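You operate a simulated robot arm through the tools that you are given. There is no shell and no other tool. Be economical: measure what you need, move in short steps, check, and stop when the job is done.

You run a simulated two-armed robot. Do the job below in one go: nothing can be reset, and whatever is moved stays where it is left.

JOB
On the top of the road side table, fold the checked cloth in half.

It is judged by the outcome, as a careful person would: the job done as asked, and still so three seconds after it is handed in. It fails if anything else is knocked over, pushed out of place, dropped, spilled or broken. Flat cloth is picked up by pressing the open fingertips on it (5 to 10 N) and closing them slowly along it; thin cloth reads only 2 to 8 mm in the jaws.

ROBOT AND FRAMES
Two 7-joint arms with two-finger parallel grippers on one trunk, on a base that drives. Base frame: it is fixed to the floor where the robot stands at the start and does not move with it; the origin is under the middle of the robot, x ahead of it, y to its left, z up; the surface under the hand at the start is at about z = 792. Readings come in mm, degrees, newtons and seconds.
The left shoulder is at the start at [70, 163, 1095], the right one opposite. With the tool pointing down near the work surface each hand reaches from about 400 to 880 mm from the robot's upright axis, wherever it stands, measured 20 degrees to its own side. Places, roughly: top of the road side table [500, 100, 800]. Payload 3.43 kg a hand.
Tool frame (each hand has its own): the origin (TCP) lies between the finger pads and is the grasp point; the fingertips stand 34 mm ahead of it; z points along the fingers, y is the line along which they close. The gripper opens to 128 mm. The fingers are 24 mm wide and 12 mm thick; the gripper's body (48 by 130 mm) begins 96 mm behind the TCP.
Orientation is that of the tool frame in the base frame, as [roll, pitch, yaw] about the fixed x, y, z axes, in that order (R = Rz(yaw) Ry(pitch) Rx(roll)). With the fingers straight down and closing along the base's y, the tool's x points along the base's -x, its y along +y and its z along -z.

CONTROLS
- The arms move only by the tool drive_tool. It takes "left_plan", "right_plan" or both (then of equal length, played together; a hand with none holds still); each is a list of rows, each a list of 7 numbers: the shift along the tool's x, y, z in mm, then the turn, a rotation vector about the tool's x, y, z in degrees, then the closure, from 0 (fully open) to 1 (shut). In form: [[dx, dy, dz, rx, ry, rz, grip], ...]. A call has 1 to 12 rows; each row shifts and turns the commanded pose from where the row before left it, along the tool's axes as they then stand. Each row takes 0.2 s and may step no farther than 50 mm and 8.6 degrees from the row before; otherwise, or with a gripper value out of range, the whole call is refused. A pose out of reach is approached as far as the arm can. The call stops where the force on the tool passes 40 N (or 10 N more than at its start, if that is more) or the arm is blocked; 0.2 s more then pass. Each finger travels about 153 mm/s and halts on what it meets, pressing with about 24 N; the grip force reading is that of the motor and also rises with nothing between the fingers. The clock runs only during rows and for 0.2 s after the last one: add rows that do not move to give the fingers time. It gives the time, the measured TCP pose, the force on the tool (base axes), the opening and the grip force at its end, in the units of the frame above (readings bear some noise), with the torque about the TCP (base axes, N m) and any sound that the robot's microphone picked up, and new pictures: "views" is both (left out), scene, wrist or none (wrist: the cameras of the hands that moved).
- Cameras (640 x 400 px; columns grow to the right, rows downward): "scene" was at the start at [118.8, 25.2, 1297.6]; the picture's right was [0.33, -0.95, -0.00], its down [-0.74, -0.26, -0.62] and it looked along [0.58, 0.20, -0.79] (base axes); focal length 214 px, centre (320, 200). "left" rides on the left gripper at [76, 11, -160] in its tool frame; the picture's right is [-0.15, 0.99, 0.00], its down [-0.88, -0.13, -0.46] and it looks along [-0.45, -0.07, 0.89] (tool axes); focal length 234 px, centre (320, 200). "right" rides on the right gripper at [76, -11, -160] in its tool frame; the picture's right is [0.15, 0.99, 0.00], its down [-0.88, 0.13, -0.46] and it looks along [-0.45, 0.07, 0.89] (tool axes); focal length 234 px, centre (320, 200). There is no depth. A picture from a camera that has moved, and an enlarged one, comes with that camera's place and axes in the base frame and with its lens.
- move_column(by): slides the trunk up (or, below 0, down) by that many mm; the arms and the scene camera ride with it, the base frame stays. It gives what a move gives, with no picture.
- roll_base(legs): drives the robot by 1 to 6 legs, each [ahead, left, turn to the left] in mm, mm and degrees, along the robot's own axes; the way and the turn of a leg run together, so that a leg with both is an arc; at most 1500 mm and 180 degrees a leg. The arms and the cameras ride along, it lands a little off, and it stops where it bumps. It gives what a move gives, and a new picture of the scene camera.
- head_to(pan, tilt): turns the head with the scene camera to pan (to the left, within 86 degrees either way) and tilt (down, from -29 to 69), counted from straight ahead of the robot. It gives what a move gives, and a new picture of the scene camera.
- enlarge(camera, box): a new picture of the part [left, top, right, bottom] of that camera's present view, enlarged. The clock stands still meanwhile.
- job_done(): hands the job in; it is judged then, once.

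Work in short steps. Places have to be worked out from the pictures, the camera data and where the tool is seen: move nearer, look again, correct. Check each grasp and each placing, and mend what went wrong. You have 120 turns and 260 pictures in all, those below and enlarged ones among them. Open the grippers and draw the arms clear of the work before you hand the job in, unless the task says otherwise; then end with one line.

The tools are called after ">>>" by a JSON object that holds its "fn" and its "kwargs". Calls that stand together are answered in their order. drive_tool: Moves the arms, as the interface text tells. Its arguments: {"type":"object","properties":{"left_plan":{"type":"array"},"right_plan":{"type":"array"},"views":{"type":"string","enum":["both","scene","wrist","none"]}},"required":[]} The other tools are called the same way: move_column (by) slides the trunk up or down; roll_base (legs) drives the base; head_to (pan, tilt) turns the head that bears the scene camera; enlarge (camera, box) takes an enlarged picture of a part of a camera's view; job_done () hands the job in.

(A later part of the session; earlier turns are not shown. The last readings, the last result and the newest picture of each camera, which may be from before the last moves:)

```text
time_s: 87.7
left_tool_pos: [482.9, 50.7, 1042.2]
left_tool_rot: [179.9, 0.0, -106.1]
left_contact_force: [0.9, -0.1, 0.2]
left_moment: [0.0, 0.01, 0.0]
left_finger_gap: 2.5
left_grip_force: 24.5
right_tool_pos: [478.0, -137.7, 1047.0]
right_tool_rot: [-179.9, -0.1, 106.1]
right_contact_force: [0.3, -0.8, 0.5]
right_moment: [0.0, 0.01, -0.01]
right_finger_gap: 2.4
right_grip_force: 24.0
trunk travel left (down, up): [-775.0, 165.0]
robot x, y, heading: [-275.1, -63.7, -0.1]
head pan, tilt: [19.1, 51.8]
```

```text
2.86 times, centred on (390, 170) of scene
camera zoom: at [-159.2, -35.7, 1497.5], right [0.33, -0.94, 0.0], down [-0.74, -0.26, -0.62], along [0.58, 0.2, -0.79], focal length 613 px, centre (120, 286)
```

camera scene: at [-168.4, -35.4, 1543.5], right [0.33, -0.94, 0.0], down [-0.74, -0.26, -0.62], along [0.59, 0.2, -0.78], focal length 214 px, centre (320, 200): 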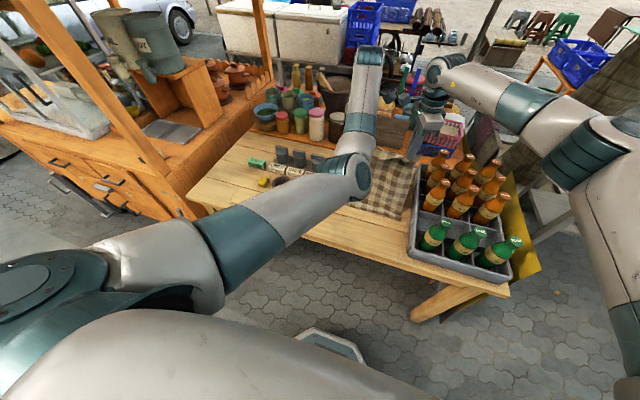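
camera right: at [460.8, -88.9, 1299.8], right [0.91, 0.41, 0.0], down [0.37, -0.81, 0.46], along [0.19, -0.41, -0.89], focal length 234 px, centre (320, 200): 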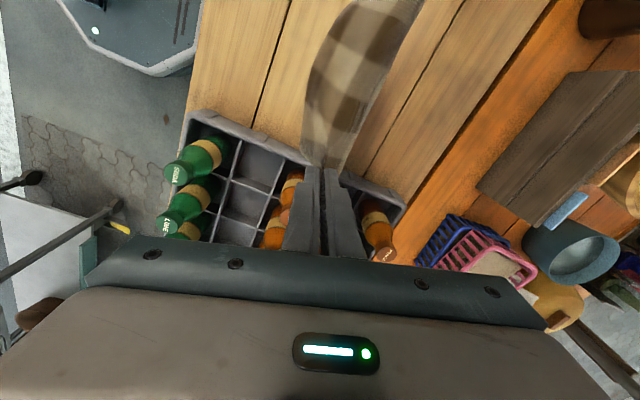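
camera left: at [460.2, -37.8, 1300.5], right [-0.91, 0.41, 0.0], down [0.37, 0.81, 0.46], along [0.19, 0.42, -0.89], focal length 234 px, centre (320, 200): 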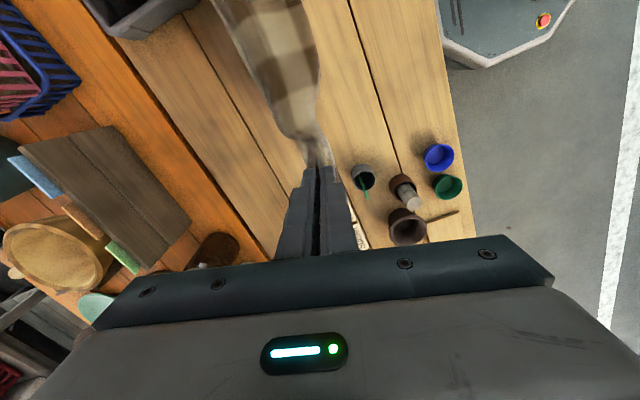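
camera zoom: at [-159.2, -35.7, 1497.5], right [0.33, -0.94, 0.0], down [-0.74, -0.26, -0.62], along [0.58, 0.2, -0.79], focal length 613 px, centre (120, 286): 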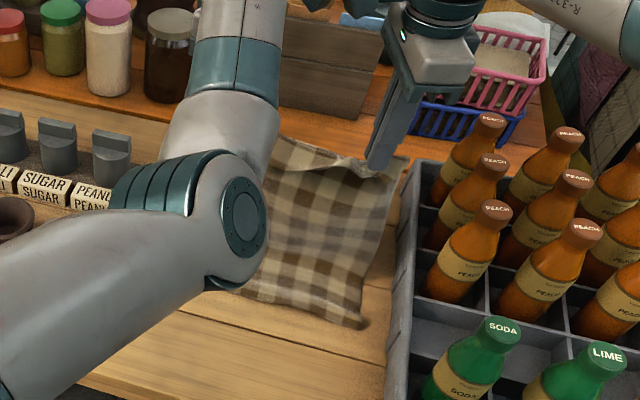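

The bottom edge is staying at about 408 and the lower part is lying down well. I continue forward and down.

>>> {"fn": "roll_base", "kwargs": {"legs": [[60, 0, 0]]}}

>>> {"fn": "move_column", "kwargs": {"by": -45}}

>>> {"fn": "roll_base", "kwargs": {"legs": [[53, 0, 0]]}}

>>> {"fn": "move_column", "kwargs": {"by": -45}}

>>> {"fn": "enlarge", "kwargs": {"camera": "scene", "box": [320, 100, 460, 240]}}

>>> {"fn": "enlarge", "kwargs": {"camera": "right", "box": [180, 0, 500, 200]}}

```text
time_s: 88.6
left_tool_pos: [537.1, 48.3, 1045.7]
left_tool_rot: [-179.9, 0.2, -106.0]
left_contact_force: [0.0, 0.3, 0.3]
left_moment: [0.01, -0.06, 0.02]
left_finger_gap: 2.6
left_grip_force: 23.9
right_tool_pos: [532.0, -138.6, 1049.0]
right_tool_rot: [179.7, 0.0, 106.1]
right_contact_force: [-0.5, -0.6, 0.4]
right_moment: [0.05, -0.02, 0.02]
right_finger_gap: 2.4
right_grip_force: 24.2
trunk travel left (down, up): [-775.0, 165.0]
robot x, y, heading: [-223.1, -61.6, 0.1]
head pan, tilt: [19.1, 51.8]
camera scene: at [-107.1, -35.7, 1498.2], right [0.33, -0.95, 0.0], down [-0.74, -0.26, -0.62], along [0.59, 0.2, -0.78], focal length 214 px, centre (320, 200)
```

scene: 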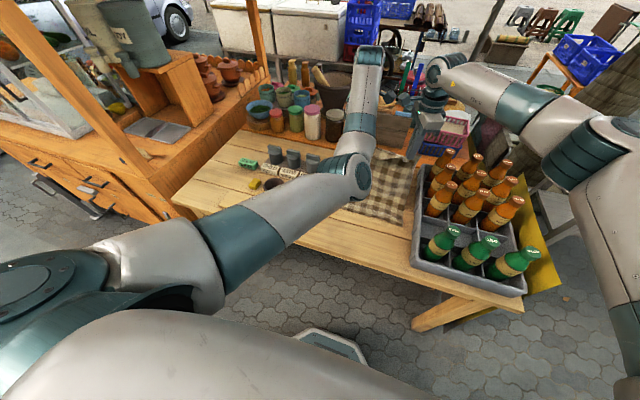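

```text
time_s: 89.5
left_tool_pos: [540.5, 48.4, 999.4]
left_tool_rot: [-180.0, 0.0, -106.1]
left_contact_force: [0.1, -0.3, -0.2]
left_moment: [-0.04, -0.01, 0.02]
left_finger_gap: 2.4
left_grip_force: 24.0
right_tool_pos: [532.9, -137.6, 1002.4]
right_tool_rot: [179.9, 0.0, 106.1]
right_contact_force: [-0.5, -0.5, 0.0]
right_moment: [-0.04, 0.0, -0.03]
right_finger_gap: 2.6
right_grip_force: 24.7
trunk travel left (down, up): [-730.0, 210.0]
robot x, y, heading: [-219.5, -61.0, -0.1]
head pan, tilt: [19.1, 51.8]
```

```text
time_s: 90.4
left_tool_pos: [589.1, 49.3, 1001.0]
left_tool_rot: [-179.9, 0.0, -106.1]
left_contact_force: [-1.1, 0.2, 0.1]
left_moment: [0.03, 0.05, -0.03]
left_finger_gap: 2.5
left_grip_force: 24.3
right_tool_pos: [581.9, -138.5, 1004.5]
right_tool_rot: [179.8, 0.0, 106.1]
right_contact_force: [-1.0, -0.4, -0.1]
right_moment: [-0.01, -0.01, 0.0]
right_finger_gap: 2.5
right_grip_force: 23.9
trunk travel left (down, up): [-730.0, 210.0]
robot x, y, heading: [-170.6, -58.6, -0.0]
head pan, tilt: [19.1, 51.8]
camera scene: at [-54.5, -35.8, 1453.0], right [0.33, -0.95, 0.0], down [-0.74, -0.26, -0.62], along [0.59, 0.2, -0.78], focal length 214 px, centre (320, 200)
```

scene: 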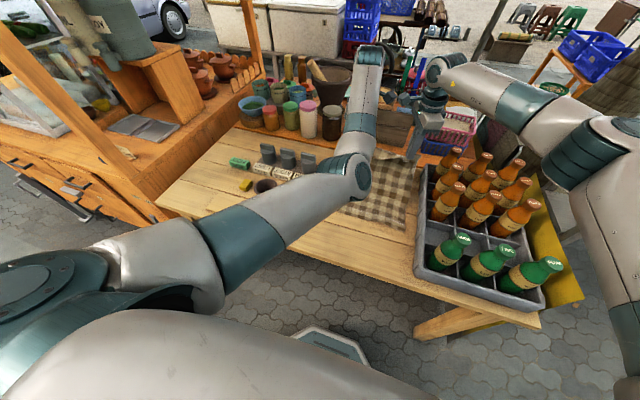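

```text
time_s: 91.3
left_tool_pos: [590.7, 49.6, 955.1]
left_tool_rot: [-179.9, 0.0, -106.1]
left_contact_force: [1.1, -0.4, -0.8]
left_moment: [0.01, -0.03, -0.02]
left_finger_gap: 2.6
left_grip_force: 23.8
right_tool_pos: [584.7, -137.6, 957.0]
right_tool_rot: [179.8, 0.0, 106.1]
right_contact_force: [-0.8, 0.8, 0.9]
right_moment: [0.02, -0.02, 0.01]
right_finger_gap: 2.7
right_grip_force: 24.0
trunk travel left (down, up): [-685.0, 255.0]
robot x, y, heading: [-168.7, -64.5, 0.0]
head pan, tilt: [19.1, 51.8]
```

```text
2.86 times, centred on (390, 170) of scene
camera zoom: at [-52.4, -35.8, 1407.7], right [0.33, -0.95, 0.0], down [-0.74, -0.26, -0.62], along [0.58, 0.2, -0.79], focal length 613 px, centre (120, 286)
```

zoom: 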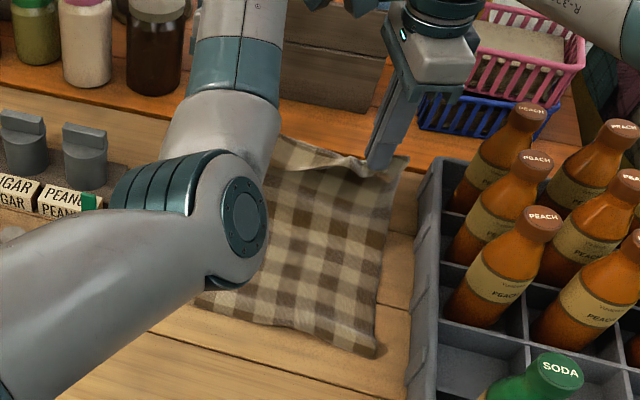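

```text
2.00 times, centred on (340, 100) of right
camera zoom: at [553.9, -67.4, 1117.5], right [0.91, 0.41, 0.0], down [0.37, -0.81, 0.46], along [0.19, -0.41, -0.89], focal length 468 px, centre (280, 400)
```

zoom: 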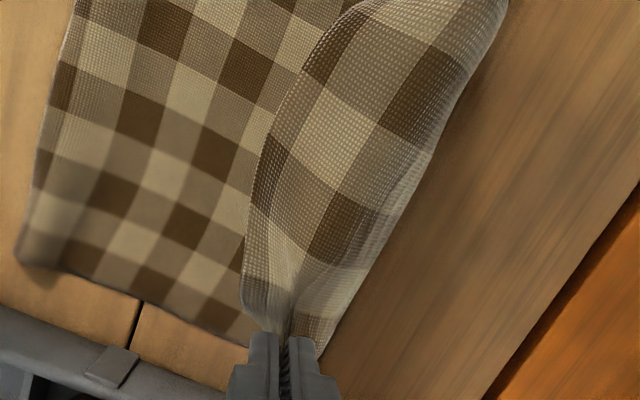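

The lower half now lies flat with its edge at x ≈ 412, and the fold is at about 590. Now I bring the held edge back toward me in an arc.

>>> {"fn": "roll_base", "kwargs": {"legs": [[-60, 0, 0]]}}

>>> {"fn": "drive_tool", "kwargs": {"left_plan": [[0, 0, 13, 0, 0, 0, 1], [0, 0, 12, 0, 0, 0, 1], [0, 0, 0, 0, 0, 0, 1]], "right_plan": [[0, 0, 14, 0, 0, 0, 1], [0, 0, 13, 0, 0, 0, 1], [0, 0, 0, 0, 0, 0, 1]], "views": "none"}}

>>> {"fn": "roll_base", "kwargs": {"legs": [[-45, 0, 0]]}}

>>> {"fn": "drive_tool", "kwargs": {"left_plan": [[0, 0, 18, 0, 0, 0, 1], [0, 0, 17, 0, 0, 0, 1], [0, 0, 0, 0, 0, 0, 1]], "right_plan": [[0, 0, 18, 0, 0, 0, 1], [0, 0, 17, 0, 0, 0, 1], [0, 0, 0, 0, 0, 0, 1]], "views": "wrist"}}

>>> {"fn": "enlarge", "kwargs": {"camera": "scene", "box": [320, 100, 460, 240]}}

```text
time_s: 92.3
left_tool_pos: [531.5, 49.1, 954.3]
left_tool_rot: [179.9, -0.1, -106.0]
left_contact_force: [0.1, 0.4, -0.1]
left_moment: [-0.02, 0.0, 0.0]
left_finger_gap: 2.5
left_grip_force: 23.8
right_tool_pos: [525.3, -138.5, 956.5]
right_tool_rot: [179.9, 0.0, 106.2]
right_contact_force: [-0.2, -0.2, 0.9]
right_moment: [-0.05, 0.0, 0.05]
right_finger_gap: 2.5
right_grip_force: 24.5
trunk travel left (down, up): [-685.0, 255.0]
robot x, y, heading: [-232.6, -62.2, -0.0]
head pan, tilt: [19.1, 51.8]
camera scene: at [-110.6, -35.9, 1407.3], right [0.33, -0.94, 0.0], down [-0.74, -0.26, -0.62], along [0.58, 0.2, -0.79], focal length 214 px, centre (320, 200)
```

scene: 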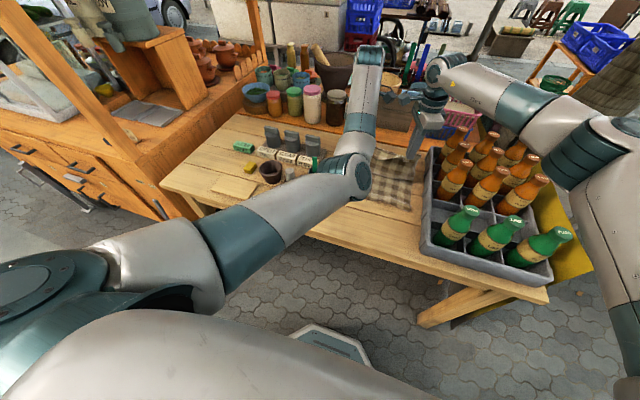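

```text
time_s: 93.1
left_tool_pos: [529.4, 49.8, 927.8]
left_tool_rot: [179.9, -0.1, -106.0]
left_contact_force: [1.1, 1.4, -2.2]
left_moment: [-0.15, 0.26, 0.08]
left_finger_gap: 2.4
left_grip_force: 24.0
right_tool_pos: [525.1, -137.2, 930.9]
right_tool_rot: [180.0, 0.0, 106.0]
right_contact_force: [-1.7, -2.0, 2.1]
right_moment: [0.56, -0.22, 0.24]
right_finger_gap: 2.6
right_grip_force: 23.6
trunk travel left (down, up): [-685.0, 255.0]
robot x, y, heading: [-232.0, -62.7, -0.1]
head pan, tilt: [19.1, 51.8]
```

```text
time_s: 94.0
left_tool_pos: [486.9, 49.3, 927.1]
left_tool_rot: [179.8, 0.0, -106.0]
left_contact_force: [2.9, 3.7, -5.2]
left_moment: [-0.29, 0.36, 0.1]
left_finger_gap: 2.4
left_grip_force: 24.0
right_tool_pos: [483.3, -138.1, 928.1]
right_tool_rot: [180.0, -0.1, 106.3]
right_contact_force: [-3.1, -3.8, 4.2]
right_moment: [1.12, -0.36, 0.38]
right_finger_gap: 3.0
right_grip_force: 24.0
trunk travel left (down, up): [-685.0, 255.0]
robot x, y, heading: [-271.2, -59.7, 0.2]
head pan, tilt: [19.1, 51.8]
camera scene: at [-153.7, -36.0, 1407.2], right [0.33, -0.95, 0.0], down [-0.74, -0.26, -0.62], along [0.58, 0.2, -0.79], focal length 214 px, centre (320, 200)
```

scene: 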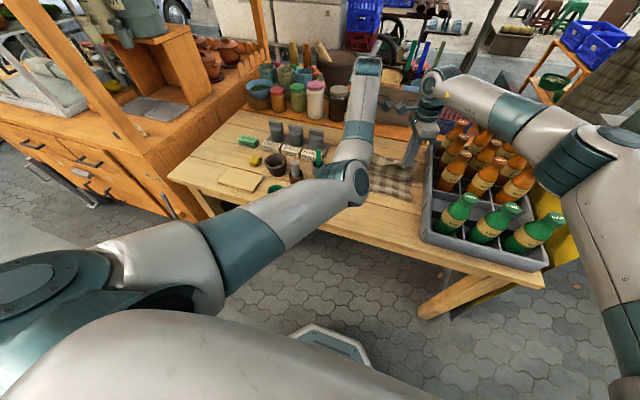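

```text
time_s: 94.8
left_tool_pos: [485.9, 48.6, 893.7]
left_tool_rot: [179.9, 0.0, -106.0]
left_contact_force: [-0.7, 3.2, -0.3]
left_moment: [-0.54, -0.01, -0.14]
left_finger_gap: 2.6
left_grip_force: 24.1
right_tool_pos: [481.0, -137.1, 895.8]
right_tool_rot: [180.0, 0.1, 106.2]
right_contact_force: [-0.6, -3.6, 0.3]
right_moment: [0.66, 0.01, 0.09]
right_finger_gap: 2.5
right_grip_force: 24.5
trunk travel left (down, up): [-685.0, 255.0]
robot x, y, heading: [-276.0, -62.9, -0.1]
head pan, tilt: [19.1, 51.8]
camera right: at [450.8, -66.5, 1055.2], right [0.91, 0.41, 0.0], down [0.37, -0.81, 0.46], along [0.19, -0.41, -0.89], focal length 234 px, centre (320, 200)
camera left: at [455.5, -18.3, 1054.5], right [-0.91, 0.41, 0.0], down [0.37, 0.81, 0.46], along [0.19, 0.42, -0.89], focal length 234 px, centre (320, 200)
```

right: 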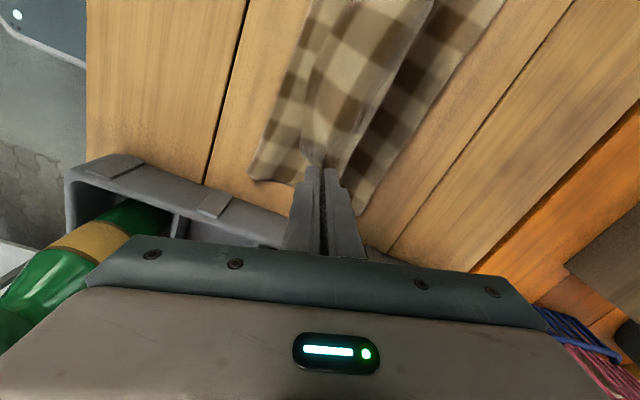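
left: 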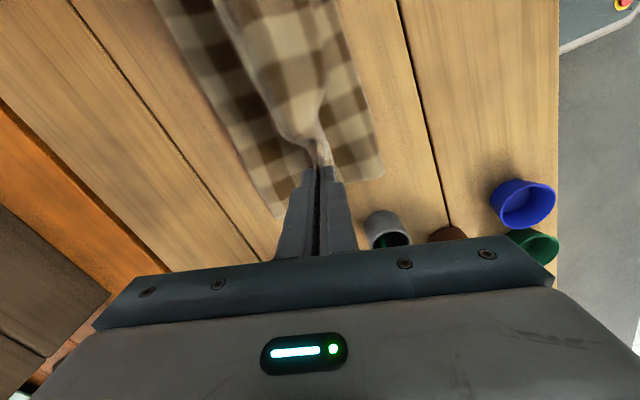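

```text
2.86 times, centred on (390, 170) of scene
camera zoom: at [-156.3, -35.8, 1407.7], right [0.33, -0.95, 0.0], down [-0.74, -0.26, -0.62], along [0.58, 0.2, -0.79], focal length 613 px, centre (120, 286)
```

zoom: 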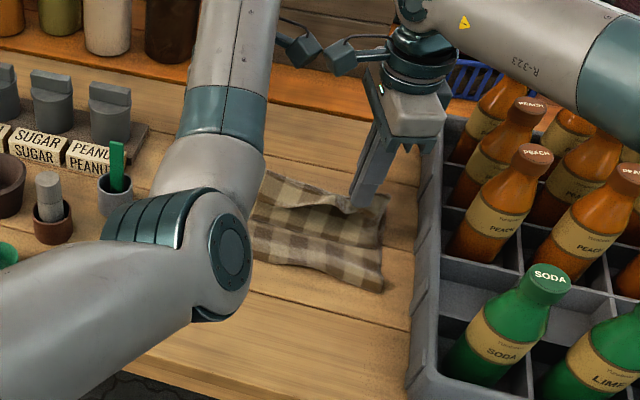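

The layering is right this time: body on the far side, lower edge at x ≈ 420. A small sideways force suggests the two wrist cameras touch, so I spread the hands 6 mm each, roll back 25 mm and lower to about 20 mm.

>>> {"fn": "drive_tool", "kwargs": {"left_plan": [[-6, 0, 0, 0, 0, 0, 1], [0, 0, 0, 0, 0, 0, 1]], "right_plan": [[-6, 0, 0, 0, 0, 0, 1], [0, 0, 0, 0, 0, 0, 1]], "views": "none"}}

>>> {"fn": "roll_base", "kwargs": {"legs": [[-25, 0, 0]]}}

>>> {"fn": "drive_tool", "kwargs": {"left_plan": [[0, 0, 18, 0, 0, 0, 1], [0, 0, 18, 0, 0, 0, 1], [0, 0, 18, 0, 0, 0, 1], [0, 0, 4, 0, 0, 0, 1], [0, 0, 0, 0, 0, 0, 1]], "right_plan": [[0, 0, 18, 0, 0, 0, 1], [0, 0, 18, 0, 0, 0, 1], [0, 0, 18, 0, 0, 0, 1], [0, 0, 6, 0, 0, 0, 1], [0, 0, 0, 0, 0, 0, 1]], "views": "wrist"}}

>>> {"fn": "enlarge", "kwargs": {"camera": "scene", "box": [330, 120, 450, 220]}}

```text
time_s: 95.4
left_tool_pos: [487.7, 55.3, 894.0]
left_tool_rot: [179.9, -0.1, -106.0]
left_contact_force: [-0.2, -1.1, 0.4]
left_moment: [0.0, 0.01, 0.01]
left_finger_gap: 2.8
left_grip_force: 24.0
right_tool_pos: [484.5, -141.8, 895.3]
right_tool_rot: [179.9, -0.1, 106.1]
right_contact_force: [0.3, 0.0, -0.8]
right_moment: [0.04, 0.01, 0.01]
right_finger_gap: 2.5
right_grip_force: 24.0
trunk travel left (down, up): [-685.0, 255.0]
robot x, y, heading: [-274.9, -59.9, 0.2]
head pan, tilt: [19.1, 51.8]
```

```text
time_s: 96.2
left_tool_pos: [465.7, 54.6, 890.1]
left_tool_rot: [179.7, 0.0, -106.1]
left_contact_force: [0.0, -1.2, 0.2]
left_moment: [-0.05, 0.04, 0.02]
left_finger_gap: 2.8
left_grip_force: 23.9
right_tool_pos: [461.3, -144.1, 892.0]
right_tool_rot: [-179.9, -0.2, 106.0]
right_contact_force: [0.0, 0.9, -0.3]
right_moment: [0.02, 0.03, 0.0]
right_finger_gap: 2.8
right_grip_force: 23.7
trunk travel left (down, up): [-685.0, 255.0]
robot x, y, heading: [-297.0, -61.5, 0.1]
head pan, tilt: [19.1, 51.8]
camera scene: at [-176.8, -36.1, 1407.0], right [0.33, -0.95, 0.0], down [-0.74, -0.26, -0.62], along [0.58, 0.2, -0.79], focal length 214 px, centre (320, 200)
```

scene: 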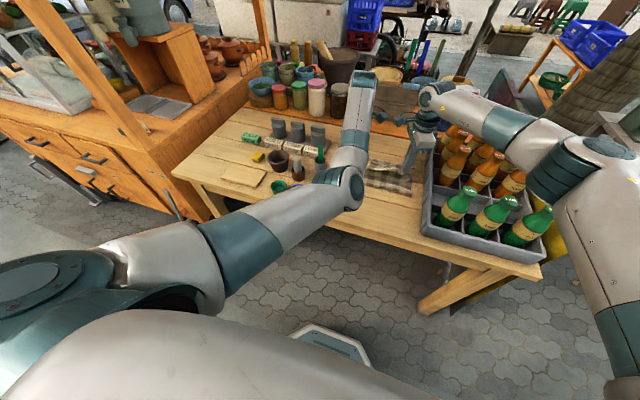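

```text
time_s: 97.4
left_tool_pos: [462.8, 55.3, 835.8]
left_tool_rot: [179.9, -0.1, -106.0]
left_contact_force: [-0.7, -0.6, 0.1]
left_moment: [-0.05, 0.01, -0.02]
left_finger_gap: 2.8
left_grip_force: 24.0
right_tool_pos: [459.7, -143.1, 834.2]
right_tool_rot: [179.8, 0.0, 106.1]
right_contact_force: [-0.5, 0.1, -0.5]
right_moment: [0.01, -0.01, 0.0]
right_finger_gap: 2.3
right_grip_force: 24.8
trunk travel left (down, up): [-685.0, 255.0]
robot x, y, heading: [-298.6, -59.1, 0.1]
head pan, tilt: [19.1, 51.8]
camera right: at [428.0, -71.5, 994.1], right [0.91, 0.41, 0.0], down [0.37, -0.81, 0.46], along [0.19, -0.41, -0.89], focal length 234 px, centre (320, 200)
camera left: at [431.6, -12.8, 996.9], right [-0.91, 0.41, 0.0], down [0.37, 0.81, 0.46], along [0.19, 0.42, -0.89], focal length 234 px, centre (320, 200)
```

right: 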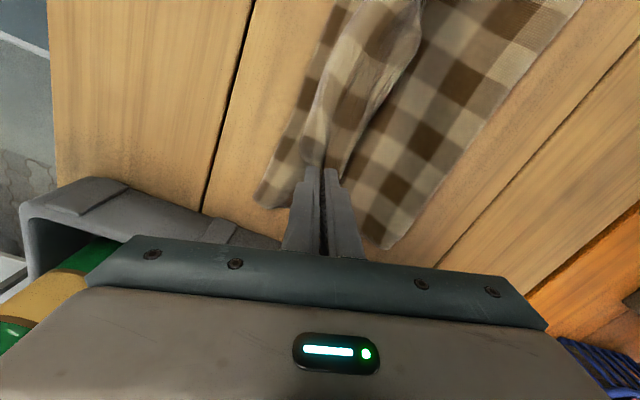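
left: 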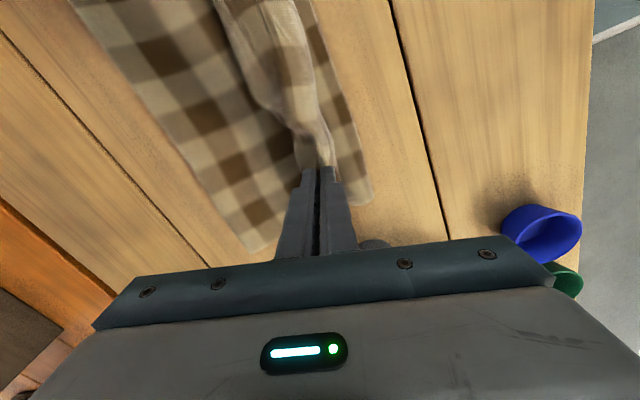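

```text
4.00 times, centred on (390, 170) of scene
camera zoom: at [-180.6, -35.8, 1407.6], right [0.33, -0.95, 0.0], down [-0.74, -0.26, -0.62], along [0.58, 0.2, -0.79], focal length 858 px, centre (40, 320)
```

zoom: 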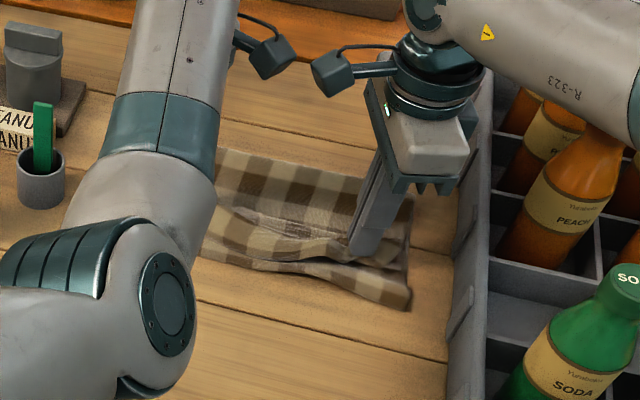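

Held edge now sits over the lower edge (pinch x ≈ 461, lower edge ≈ 414–429). I lower the last bit, open gently, and lift straight off.

>>> {"fn": "drive_tool", "kwargs": {"left_plan": [[0, 0, 8, 0, 0, 0, 1], [0, 0, 5, 0, 0, 0, 1], [0, 0, 0, 0, 0, 0, 0.97], [0, 0, 0, 0, 0, 0, 0.93], [0, 0, 0, 0, 0, 0, 0.89], [0, 0, 0, 0, 0, 0, 0.85], [0, 0, -20, 0, 0, 0, 0.85], [0, 0, -40, 0, 0, 0, 0.85], [0, 0, -40, 0, 0, 0, 0.85], [0, 0, 0, 0, 0, 0, 0.85]], "right_plan": [[0, 0, 8, 0, 0, 0, 1], [0, 0, 4, 0, 0, 0, 1], [0, 0, 0, 0, 0, 0, 0.97], [0, 0, 0, 0, 0, 0, 0.93], [0, 0, 0, 0, 0, 0, 0.89], [0, 0, 0, 0, 0, 0, 0.85], [0, 0, -20, 0, 0, 0, 0.85], [0, 0, -40, 0, 0, 0, 0.85], [0, 0, -40, 0, 0, 0, 0.85], [0, 0, 0, 0, 0, 0, 0.85]], "views": "wrist"}}

>>> {"fn": "enlarge", "kwargs": {"camera": "scene", "box": [330, 120, 450, 220]}}

```text
time_s: 99.6
left_tool_pos: [463.1, 55.6, 923.1]
left_tool_rot: [179.8, 0.1, -106.0]
left_contact_force: [-0.1, -0.4, 0.4]
left_moment: [0.0, -0.01, 0.01]
left_finger_gap: 19.0
left_grip_force: 0.0
right_tool_pos: [458.0, -142.9, 923.6]
right_tool_rot: [-179.9, -0.1, 106.0]
right_contact_force: [0.3, 0.4, 0.1]
right_moment: [0.0, 0.01, 0.0]
right_finger_gap: 19.1
right_grip_force: 0.0
trunk travel left (down, up): [-685.0, 255.0]
robot x, y, heading: [-301.7, -61.7, 0.0]
head pan, tilt: [19.1, 51.8]
camera right: at [427.4, -72.3, 1083.1], right [0.91, 0.41, 0.0], down [0.37, -0.81, 0.45], along [0.19, -0.41, -0.89], focal length 234 px, centre (320, 200)
camera left: at [433.4, -12.0, 1083.4], right [-0.91, 0.41, 0.0], down [0.37, 0.81, 0.46], along [0.19, 0.42, -0.89], focal length 234 px, centre (320, 200)
```

right: 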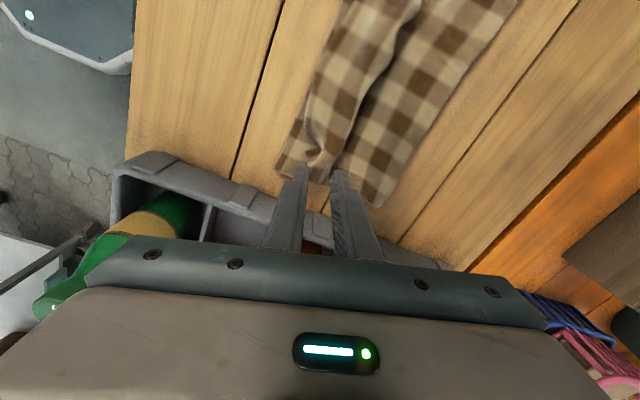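
left: 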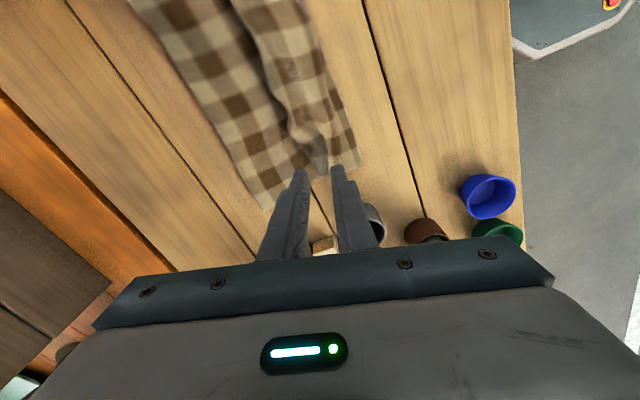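

```text
4.00 times, centred on (390, 170) of scene
camera zoom: at [-179.2, -36.0, 1407.4], right [0.33, -0.95, 0.0], down [-0.74, -0.26, -0.62], along [0.58, 0.2, -0.79], focal length 858 px, centre (40, 320)
```

zoom: 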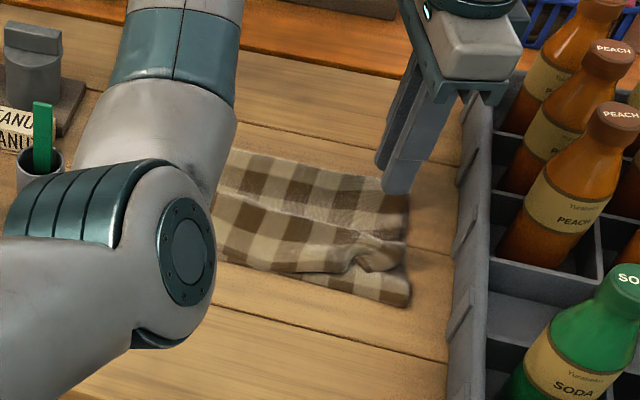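

Released. I look closely at the result from both wrist cameras.

>>> {"fn": "enlarge", "kwargs": {"camera": "left", "box": [120, 0, 400, 220]}}

>>> {"fn": "enlarge", "kwargs": {"camera": "right", "box": [250, 0, 530, 220]}}

```text
1.82 times, centred on (260, 110) of left
camera zoom: at [433.4, -12.0, 1083.4], right [-0.91, 0.41, 0.0], down [0.37, 0.81, 0.46], along [0.19, 0.42, -0.89], focal length 426 px, centre (429, 364)
```

zoom: 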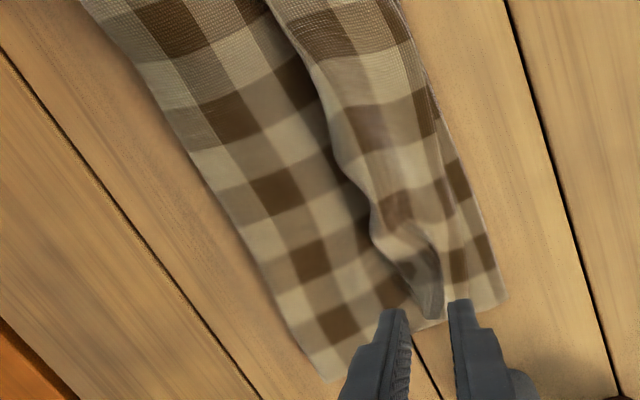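

```text
1.82 times, centred on (390, 110) of right
camera zoom: at [427.4, -72.3, 1083.1], right [0.91, 0.41, 0.0], down [0.37, -0.81, 0.45], along [0.19, -0.41, -0.89], focal length 426 px, centre (193, 364)
```

zoom: 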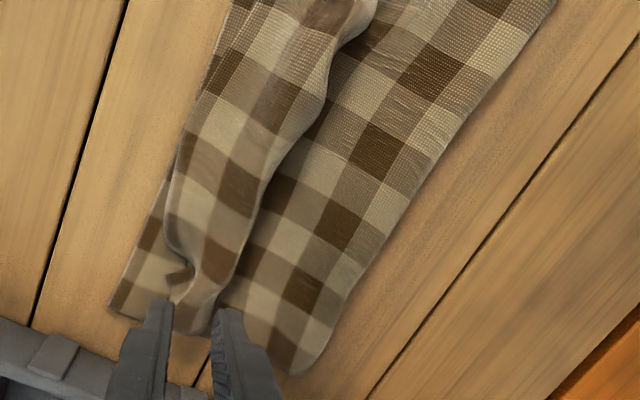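

The layers lie right, but the upper one has a slack hump because I pulled it taut too early, so the lower half is about 40 mm short. The hump still stands where I let go, so I go back down, regrasp it, and redo the last part with more slack.

>>> {"fn": "drive_tool", "kwargs": {"left_plan": [[0, 0, 40, 0, 0, 0, 0.82], [0, 0, 40, 0, 0, 0, 0.82], [0, 0, 20, 0, 0, 0, 0.82], [0, 0, 3, 0, 0, 0, 0.82], [0, 0, 1, 0, 0, 0, 0.82], [0, 0, 0, 0, 0, 0, 0.87], [0, 0, 0, 0, 0, 0, 0.92], [0, 0, 0, 0, 0, 0, 0.96], [0, 0, 0, 0, 0, 0, 1], [0, 0, 0, 0, 0, 0, 1], [0, 0, 0, 0, 0, 0, 1]], "right_plan": [[0, 0, 40, 0, 0, 0, 0.82], [0, 0, 40, 0, 0, 0, 0.82], [0, 0, 20, 0, 0, 0, 0.82], [0, 0, 3, 0, 0, 0, 0.82], [0, 0, 1, 0, 0, 0, 0.82], [0, 0, 0, 0, 0, 0, 0.87], [0, 0, 0, 0, 0, 0, 0.92], [0, 0, 0, 0, 0, 0, 0.96], [0, 0, 0, 0, 0, 0, 1], [0, 0, 0, 0, 0, 0, 1], [0, 0, 0, 0, 0, 0, 1]], "views": "wrist"}}

```text
time_s: 102.0
left_tool_pos: [462.9, 55.5, 818.7]
left_tool_rot: [179.9, 0.0, -105.9]
left_contact_force: [0.0, 0.2, 2.8]
left_moment: [0.07, -0.01, 0.04]
left_finger_gap: 2.9
left_grip_force: 24.3
right_tool_pos: [459.1, -142.7, 818.5]
right_tool_rot: [179.9, 0.0, 105.9]
right_contact_force: [-0.1, 0.0, 0.6]
right_moment: [0.01, 0.0, -0.01]
right_finger_gap: 2.5
right_grip_force: 24.0
trunk travel left (down, up): [-685.0, 255.0]
robot x, y, heading: [-296.1, -60.6, -0.1]
head pan, tilt: [19.1, 51.8]
camera right: at [428.2, -71.5, 978.9], right [0.91, 0.41, 0.0], down [0.37, -0.81, 0.46], along [0.19, -0.41, -0.89], focal length 234 px, centre (320, 200)
camera left: at [433.0, -13.2, 978.9], right [-0.91, 0.41, 0.0], down [0.37, 0.81, 0.46], along [0.19, 0.42, -0.89], focal length 234 px, centre (320, 200)
```

right: 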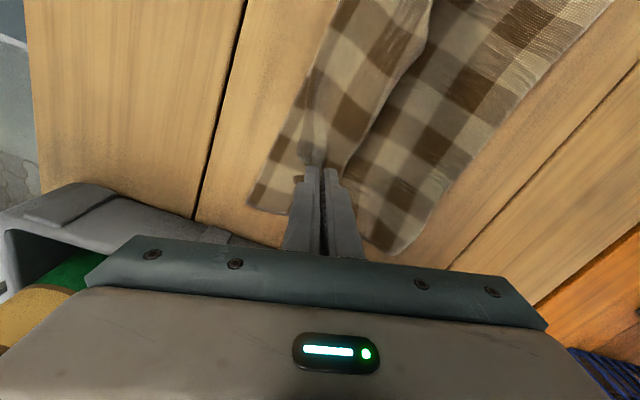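
left: 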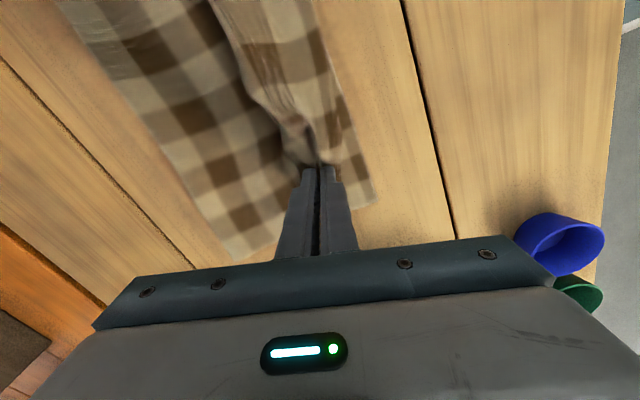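

Both regrasped (2.9 and 2.5 mm). I retrace the arc upward and forward to x ≈ 610, then lower a little so more of the cloth lies down.

>>> {"fn": "drive_tool", "kwargs": {"left_plan": [[0, 0, -20, 0, 0, 0, 1], [0, 0, -20, 0, 0, 0, 1], [0, 0, -20, 0, 0, 0, 1]], "right_plan": [[0, 0, -20, 0, 0, 0, 1], [0, 0, -20, 0, 0, 0, 1], [0, 0, -20, 0, 0, 0, 1]], "views": "none"}}

>>> {"fn": "roll_base", "kwargs": {"legs": [[50, 0, 0]]}}

>>> {"fn": "drive_tool", "kwargs": {"left_plan": [[0, 0, -25, 0, 0, 0, 1], [0, 0, -25, 0, 0, 0, 1], [0, 0, -25, 0, 0, 0, 1]], "right_plan": [[0, 0, -25, 0, 0, 0, 1], [0, 0, -25, 0, 0, 0, 1], [0, 0, -25, 0, 0, 0, 1]], "views": "none"}}

>>> {"fn": "roll_base", "kwargs": {"legs": [[105, 0, 0]]}}

>>> {"fn": "drive_tool", "kwargs": {"left_plan": [[0, 0, 0, 0, 0, 0, 1]], "right_plan": [[0, 0, 0, 0, 0, 0, 1]], "views": "wrist"}}

```text
time_s: 102.8
left_tool_pos: [464.7, 55.2, 877.6]
left_tool_rot: [179.9, 0.0, -106.1]
left_contact_force: [-0.2, 0.4, 1.1]
left_moment: [0.05, -0.01, 0.01]
left_finger_gap: 2.5
left_grip_force: 23.9
right_tool_pos: [458.8, -142.5, 879.6]
right_tool_rot: [179.9, 0.0, 106.1]
right_contact_force: [0.6, 0.7, 0.0]
right_moment: [-0.04, 0.03, -0.02]
right_finger_gap: 2.3
right_grip_force: 24.1
trunk travel left (down, up): [-685.0, 255.0]
robot x, y, heading: [-299.4, -61.5, -0.3]
head pan, tilt: [19.1, 51.8]
```

```text
time_s: 103.7
left_tool_pos: [511.9, 54.2, 879.4]
left_tool_rot: [-180.0, 0.0, -106.1]
left_contact_force: [0.4, -0.3, -0.5]
left_moment: [-0.01, 0.0, 0.0]
left_finger_gap: 2.2
left_grip_force: 24.4
right_tool_pos: [507.7, -142.5, 880.7]
right_tool_rot: [-180.0, 0.0, 106.1]
right_contact_force: [0.1, 0.6, -0.7]
right_moment: [-0.01, 0.0, -0.08]
right_finger_gap: 3.0
right_grip_force: 23.8
trunk travel left (down, up): [-685.0, 255.0]
robot x, y, heading: [-250.4, -62.1, -0.2]
head pan, tilt: [19.1, 51.8]
camera scene: at [-132.1, -35.8, 1407.8], right [0.33, -0.95, 0.0], down [-0.74, -0.26, -0.62], along [0.58, 0.2, -0.79], focal length 214 px, centre (320, 200)
```

scene: 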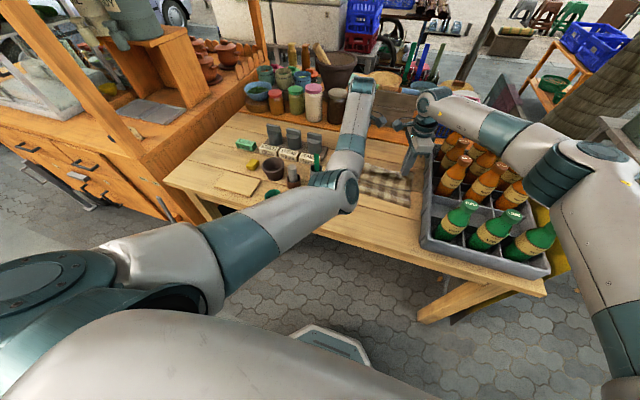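

```text
time_s: 104.5
left_tool_pos: [513.0, 55.6, 951.7]
left_tool_rot: [179.9, -0.1, -106.0]
left_contact_force: [0.1, 0.2, 0.2]
left_moment: [0.01, 0.0, 0.0]
left_finger_gap: 2.5
left_grip_force: 23.8
right_tool_pos: [507.9, -143.5, 953.8]
right_tool_rot: [179.8, -0.1, 106.0]
right_contact_force: [0.3, 0.3, 0.3]
right_moment: [0.02, 0.02, -0.02]
right_finger_gap: 2.6
right_grip_force: 23.8
trunk travel left (down, up): [-685.0, 255.0]
robot x, y, heading: [-248.2, -62.6, -0.1]
head pan, tilt: [19.1, 51.8]
```

```text
time_s: 105.7
left_tool_pos: [616.0, 54.9, 951.7]
left_tool_rot: [179.9, 0.1, -106.1]
left_contact_force: [0.2, 0.2, -0.5]
left_moment: [0.01, 0.04, 0.0]
left_finger_gap: 2.5
left_grip_force: 23.5
right_tool_pos: [610.6, -142.7, 953.2]
right_tool_rot: [180.0, -0.1, 106.0]
right_contact_force: [-0.3, 0.0, 0.5]
right_moment: [-0.01, 0.04, -0.03]
right_finger_gap: 2.3
right_grip_force: 23.8
trunk travel left (down, up): [-685.0, 255.0]
robot x, y, heading: [-148.4, -60.1, -0.2]
head pan, tilt: [19.1, 51.8]
camera scene: at [-28.2, -36.1, 1407.6], right [0.33, -0.95, 0.0], down [-0.74, -0.26, -0.62], along [0.58, 0.2, -0.79], focal length 214 px, centre (320, 200)
```

scene: 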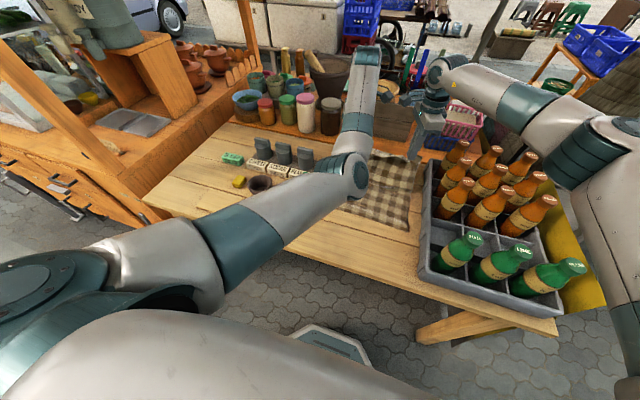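

```text
time_s: 106.1
left_tool_pos: [614.1, 56.9, 951.9]
left_tool_rot: [-180.0, -0.1, -106.1]
left_contact_force: [0.3, -0.8, 0.0]
left_moment: [0.01, 0.03, -0.03]
left_finger_gap: 2.6
left_grip_force: 24.1
right_tool_pos: [610.3, -143.0, 955.0]
right_tool_rot: [179.7, 0.0, 106.0]
right_contact_force: [-1.5, 0.8, 0.4]
right_moment: [0.01, -0.03, -0.02]
right_finger_gap: 2.4
right_grip_force: 23.9
trunk travel left (down, up): [-685.0, 255.0]
robot x, y, heading: [-144.5, -63.7, -0.0]
head pan, tilt: [19.1, 51.8]
camera right: at [578.8, -72.4, 1114.9], right [0.91, 0.41, 0.0], down [0.37, -0.81, 0.46], along [0.19, -0.41, -0.89], focal length 234 px, centre (320, 200)
camera left: at [584.1, -12.5, 1113.1], right [-0.91, 0.41, 0.0], down [0.37, 0.81, 0.46], along [0.19, 0.41, -0.89], focal length 234 px, centre (320, 200)
```

right: 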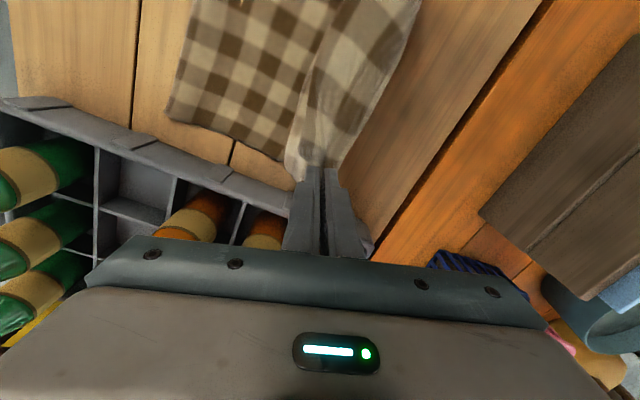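
left: 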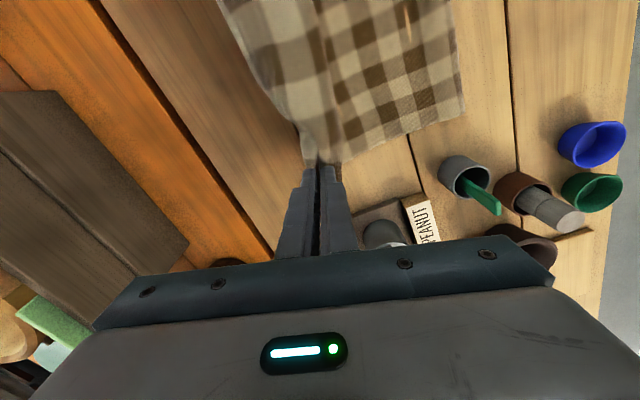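

Back to a clean state: lower edge at about 406–423, hands at x ≈ 612, height ≈ 138. Now I bring the edge back, always lowering before rolling so it never goes taut.

>>> {"fn": "drive_tool", "kwargs": {"left_plan": [[0, 0, 8, 0, 0, 0, 1], [0, 0, 7, 0, 0, 0, 1]], "right_plan": [[0, 0, 9, 0, 0, 0, 1], [0, 0, 8, 0, 0, 0, 1]], "views": "none"}}

>>> {"fn": "roll_base", "kwargs": {"legs": [[-40, 0, 0]]}}

>>> {"fn": "drive_tool", "kwargs": {"left_plan": [[0, 0, 10, 0, 0, 0, 1], [0, 0, 10, 0, 0, 0, 1]], "right_plan": [[0, 0, 10, 0, 0, 0, 1], [0, 0, 10, 0, 0, 0, 1]], "views": "none"}}

>>> {"fn": "roll_base", "kwargs": {"legs": [[-45, 0, 0]]}}

>>> {"fn": "drive_tool", "kwargs": {"left_plan": [[0, 0, 15, 0, 0, 0, 1], [0, 0, 15, 0, 0, 0, 1]], "right_plan": [[0, 0, 15, 0, 0, 0, 1], [0, 0, 15, 0, 0, 0, 1]], "views": "wrist"}}

```text
time_s: 106.7
left_tool_pos: [616.1, 55.6, 936.7]
left_tool_rot: [180.0, 0.0, -106.1]
left_contact_force: [-0.5, 0.6, 0.2]
left_moment: [0.04, 0.02, 0.02]
left_finger_gap: 2.7
left_grip_force: 25.0
right_tool_pos: [612.6, -144.3, 937.2]
right_tool_rot: [179.9, -0.1, 105.9]
right_contact_force: [0.4, -0.2, -0.6]
right_moment: [0.02, 0.02, -0.03]
right_finger_gap: 2.5
right_grip_force: 24.4
trunk travel left (down, up): [-685.0, 255.0]
robot x, y, heading: [-145.0, -60.3, 0.1]
head pan, tilt: [19.1, 51.8]
```

```text
time_s: 107.5
left_tool_pos: [579.2, 56.8, 935.2]
left_tool_rot: [179.9, 0.0, -106.1]
left_contact_force: [0.4, 0.9, 0.3]
left_moment: [0.02, 0.01, -0.01]
left_finger_gap: 2.5
left_grip_force: 23.9
right_tool_pos: [574.2, -143.0, 935.4]
right_tool_rot: [-180.0, 0.0, 106.0]
right_contact_force: [0.4, 0.7, -0.2]
right_moment: [0.02, -0.01, 0.0]
right_finger_gap: 2.5
right_grip_force: 24.2
trunk travel left (down, up): [-685.0, 255.0]
robot x, y, heading: [-185.2, -59.9, -0.1]
head pan, tilt: [19.1, 51.8]
camera scene: at [-64.2, -36.1, 1407.1], right [0.33, -0.95, 0.0], down [-0.74, -0.26, -0.62], along [0.58, 0.2, -0.79], focal length 214 px, centre (320, 200)
```

scene: 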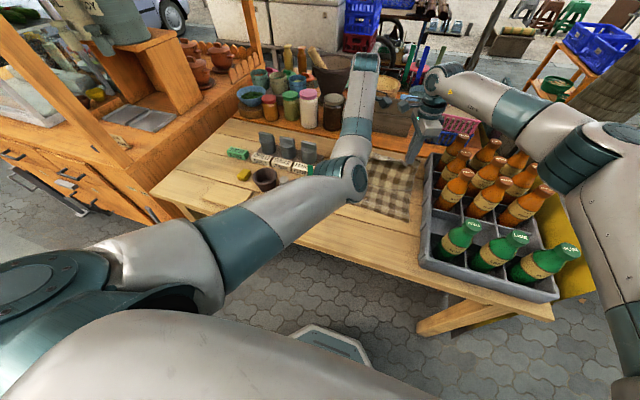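

```text
time_s: 108.1
left_tool_pos: [577.0, 56.9, 917.5]
left_tool_rot: [179.9, 0.0, -106.0]
left_contact_force: [0.4, -0.4, 0.8]
left_moment: [0.01, -0.03, -0.02]
left_finger_gap: 2.7
left_grip_force: 24.1
right_tool_pos: [573.1, -140.9, 915.3]
right_tool_rot: [179.9, 0.1, 106.1]
right_contact_force: [-0.5, 0.4, 0.2]
right_moment: [-0.03, -0.01, -0.03]
right_finger_gap: 2.5
right_grip_force: 24.2
trunk travel left (down, up): [-685.0, 255.0]
robot x, y, heading: [-186.7, -58.7, -0.1]
head pan, tilt: [19.1, 51.8]
```

```text
time_s: 109.0
left_tool_pos: [536.7, 57.2, 915.0]
left_tool_rot: [179.8, 0.0, -106.0]
left_contact_force: [-1.0, 0.4, -0.2]
left_moment: [0.02, 0.02, -0.01]
left_finger_gap: 2.7
left_grip_force: 24.1
right_tool_pos: [530.8, -142.6, 913.7]
right_tool_rot: [180.0, -0.2, 106.1]
right_contact_force: [0.9, 0.2, -0.6]
right_moment: [-0.01, 0.0, -0.02]
right_finger_gap: 2.4
right_grip_force: 24.3
trunk travel left (down, up): [-685.0, 255.0]
robot x, y, heading: [-227.2, -60.3, 0.0]
head pan, tilt: [19.1, 51.8]
camera scene: at [-108.2, -36.1, 1407.1], right [0.33, -0.95, 0.0], down [-0.74, -0.26, -0.62], along [0.58, 0.2, -0.79], focal length 214 px, centre (320, 200)
```

scene: 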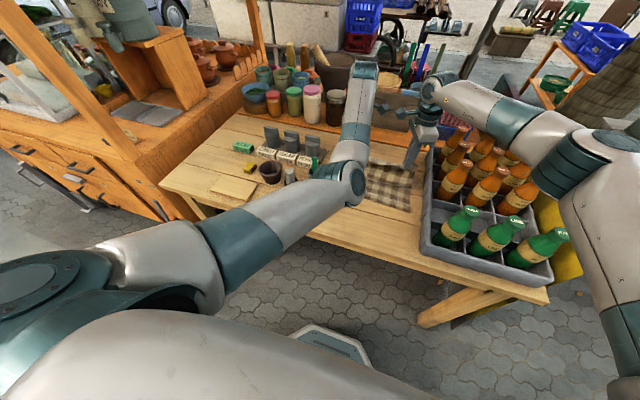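

```text
time_s: 109.6
left_tool_pos: [535.3, 55.7, 886.4]
left_tool_rot: [179.8, -0.1, -106.0]
left_contact_force: [0.4, 0.0, 0.4]
left_moment: [-0.04, 0.0, -0.01]
left_finger_gap: 2.5
left_grip_force: 23.5
right_tool_pos: [530.4, -141.3, 885.3]
right_tool_rot: [179.9, 0.0, 106.0]
right_contact_force: [-0.4, 1.4, 0.8]
right_moment: [0.03, 0.03, 0.03]
right_finger_gap: 2.8
right_grip_force: 24.2
trunk travel left (down, up): [-685.0, 255.0]
robot x, y, heading: [-227.0, -60.5, 0.0]
head pan, tilt: [19.1, 51.8]
camera right: at [499.6, -71.2, 1045.5], right [0.91, 0.41, 0.0], down [0.37, -0.81, 0.46], along [0.19, -0.41, -0.89], focal length 234 px, centre (320, 200)
camera left: at [503.8, -11.1, 1047.3], right [-0.91, 0.41, 0.0], down [0.37, 0.81, 0.46], along [0.19, 0.42, -0.89], focal length 234 px, centre (320, 200)
```

right: 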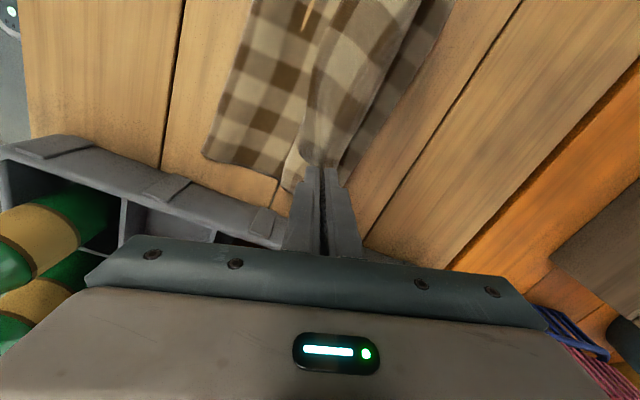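
left: 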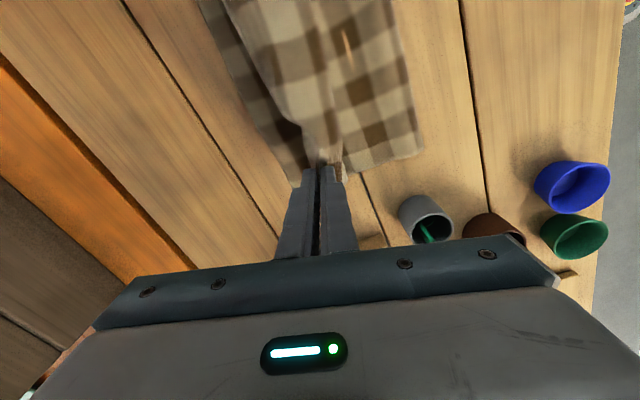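

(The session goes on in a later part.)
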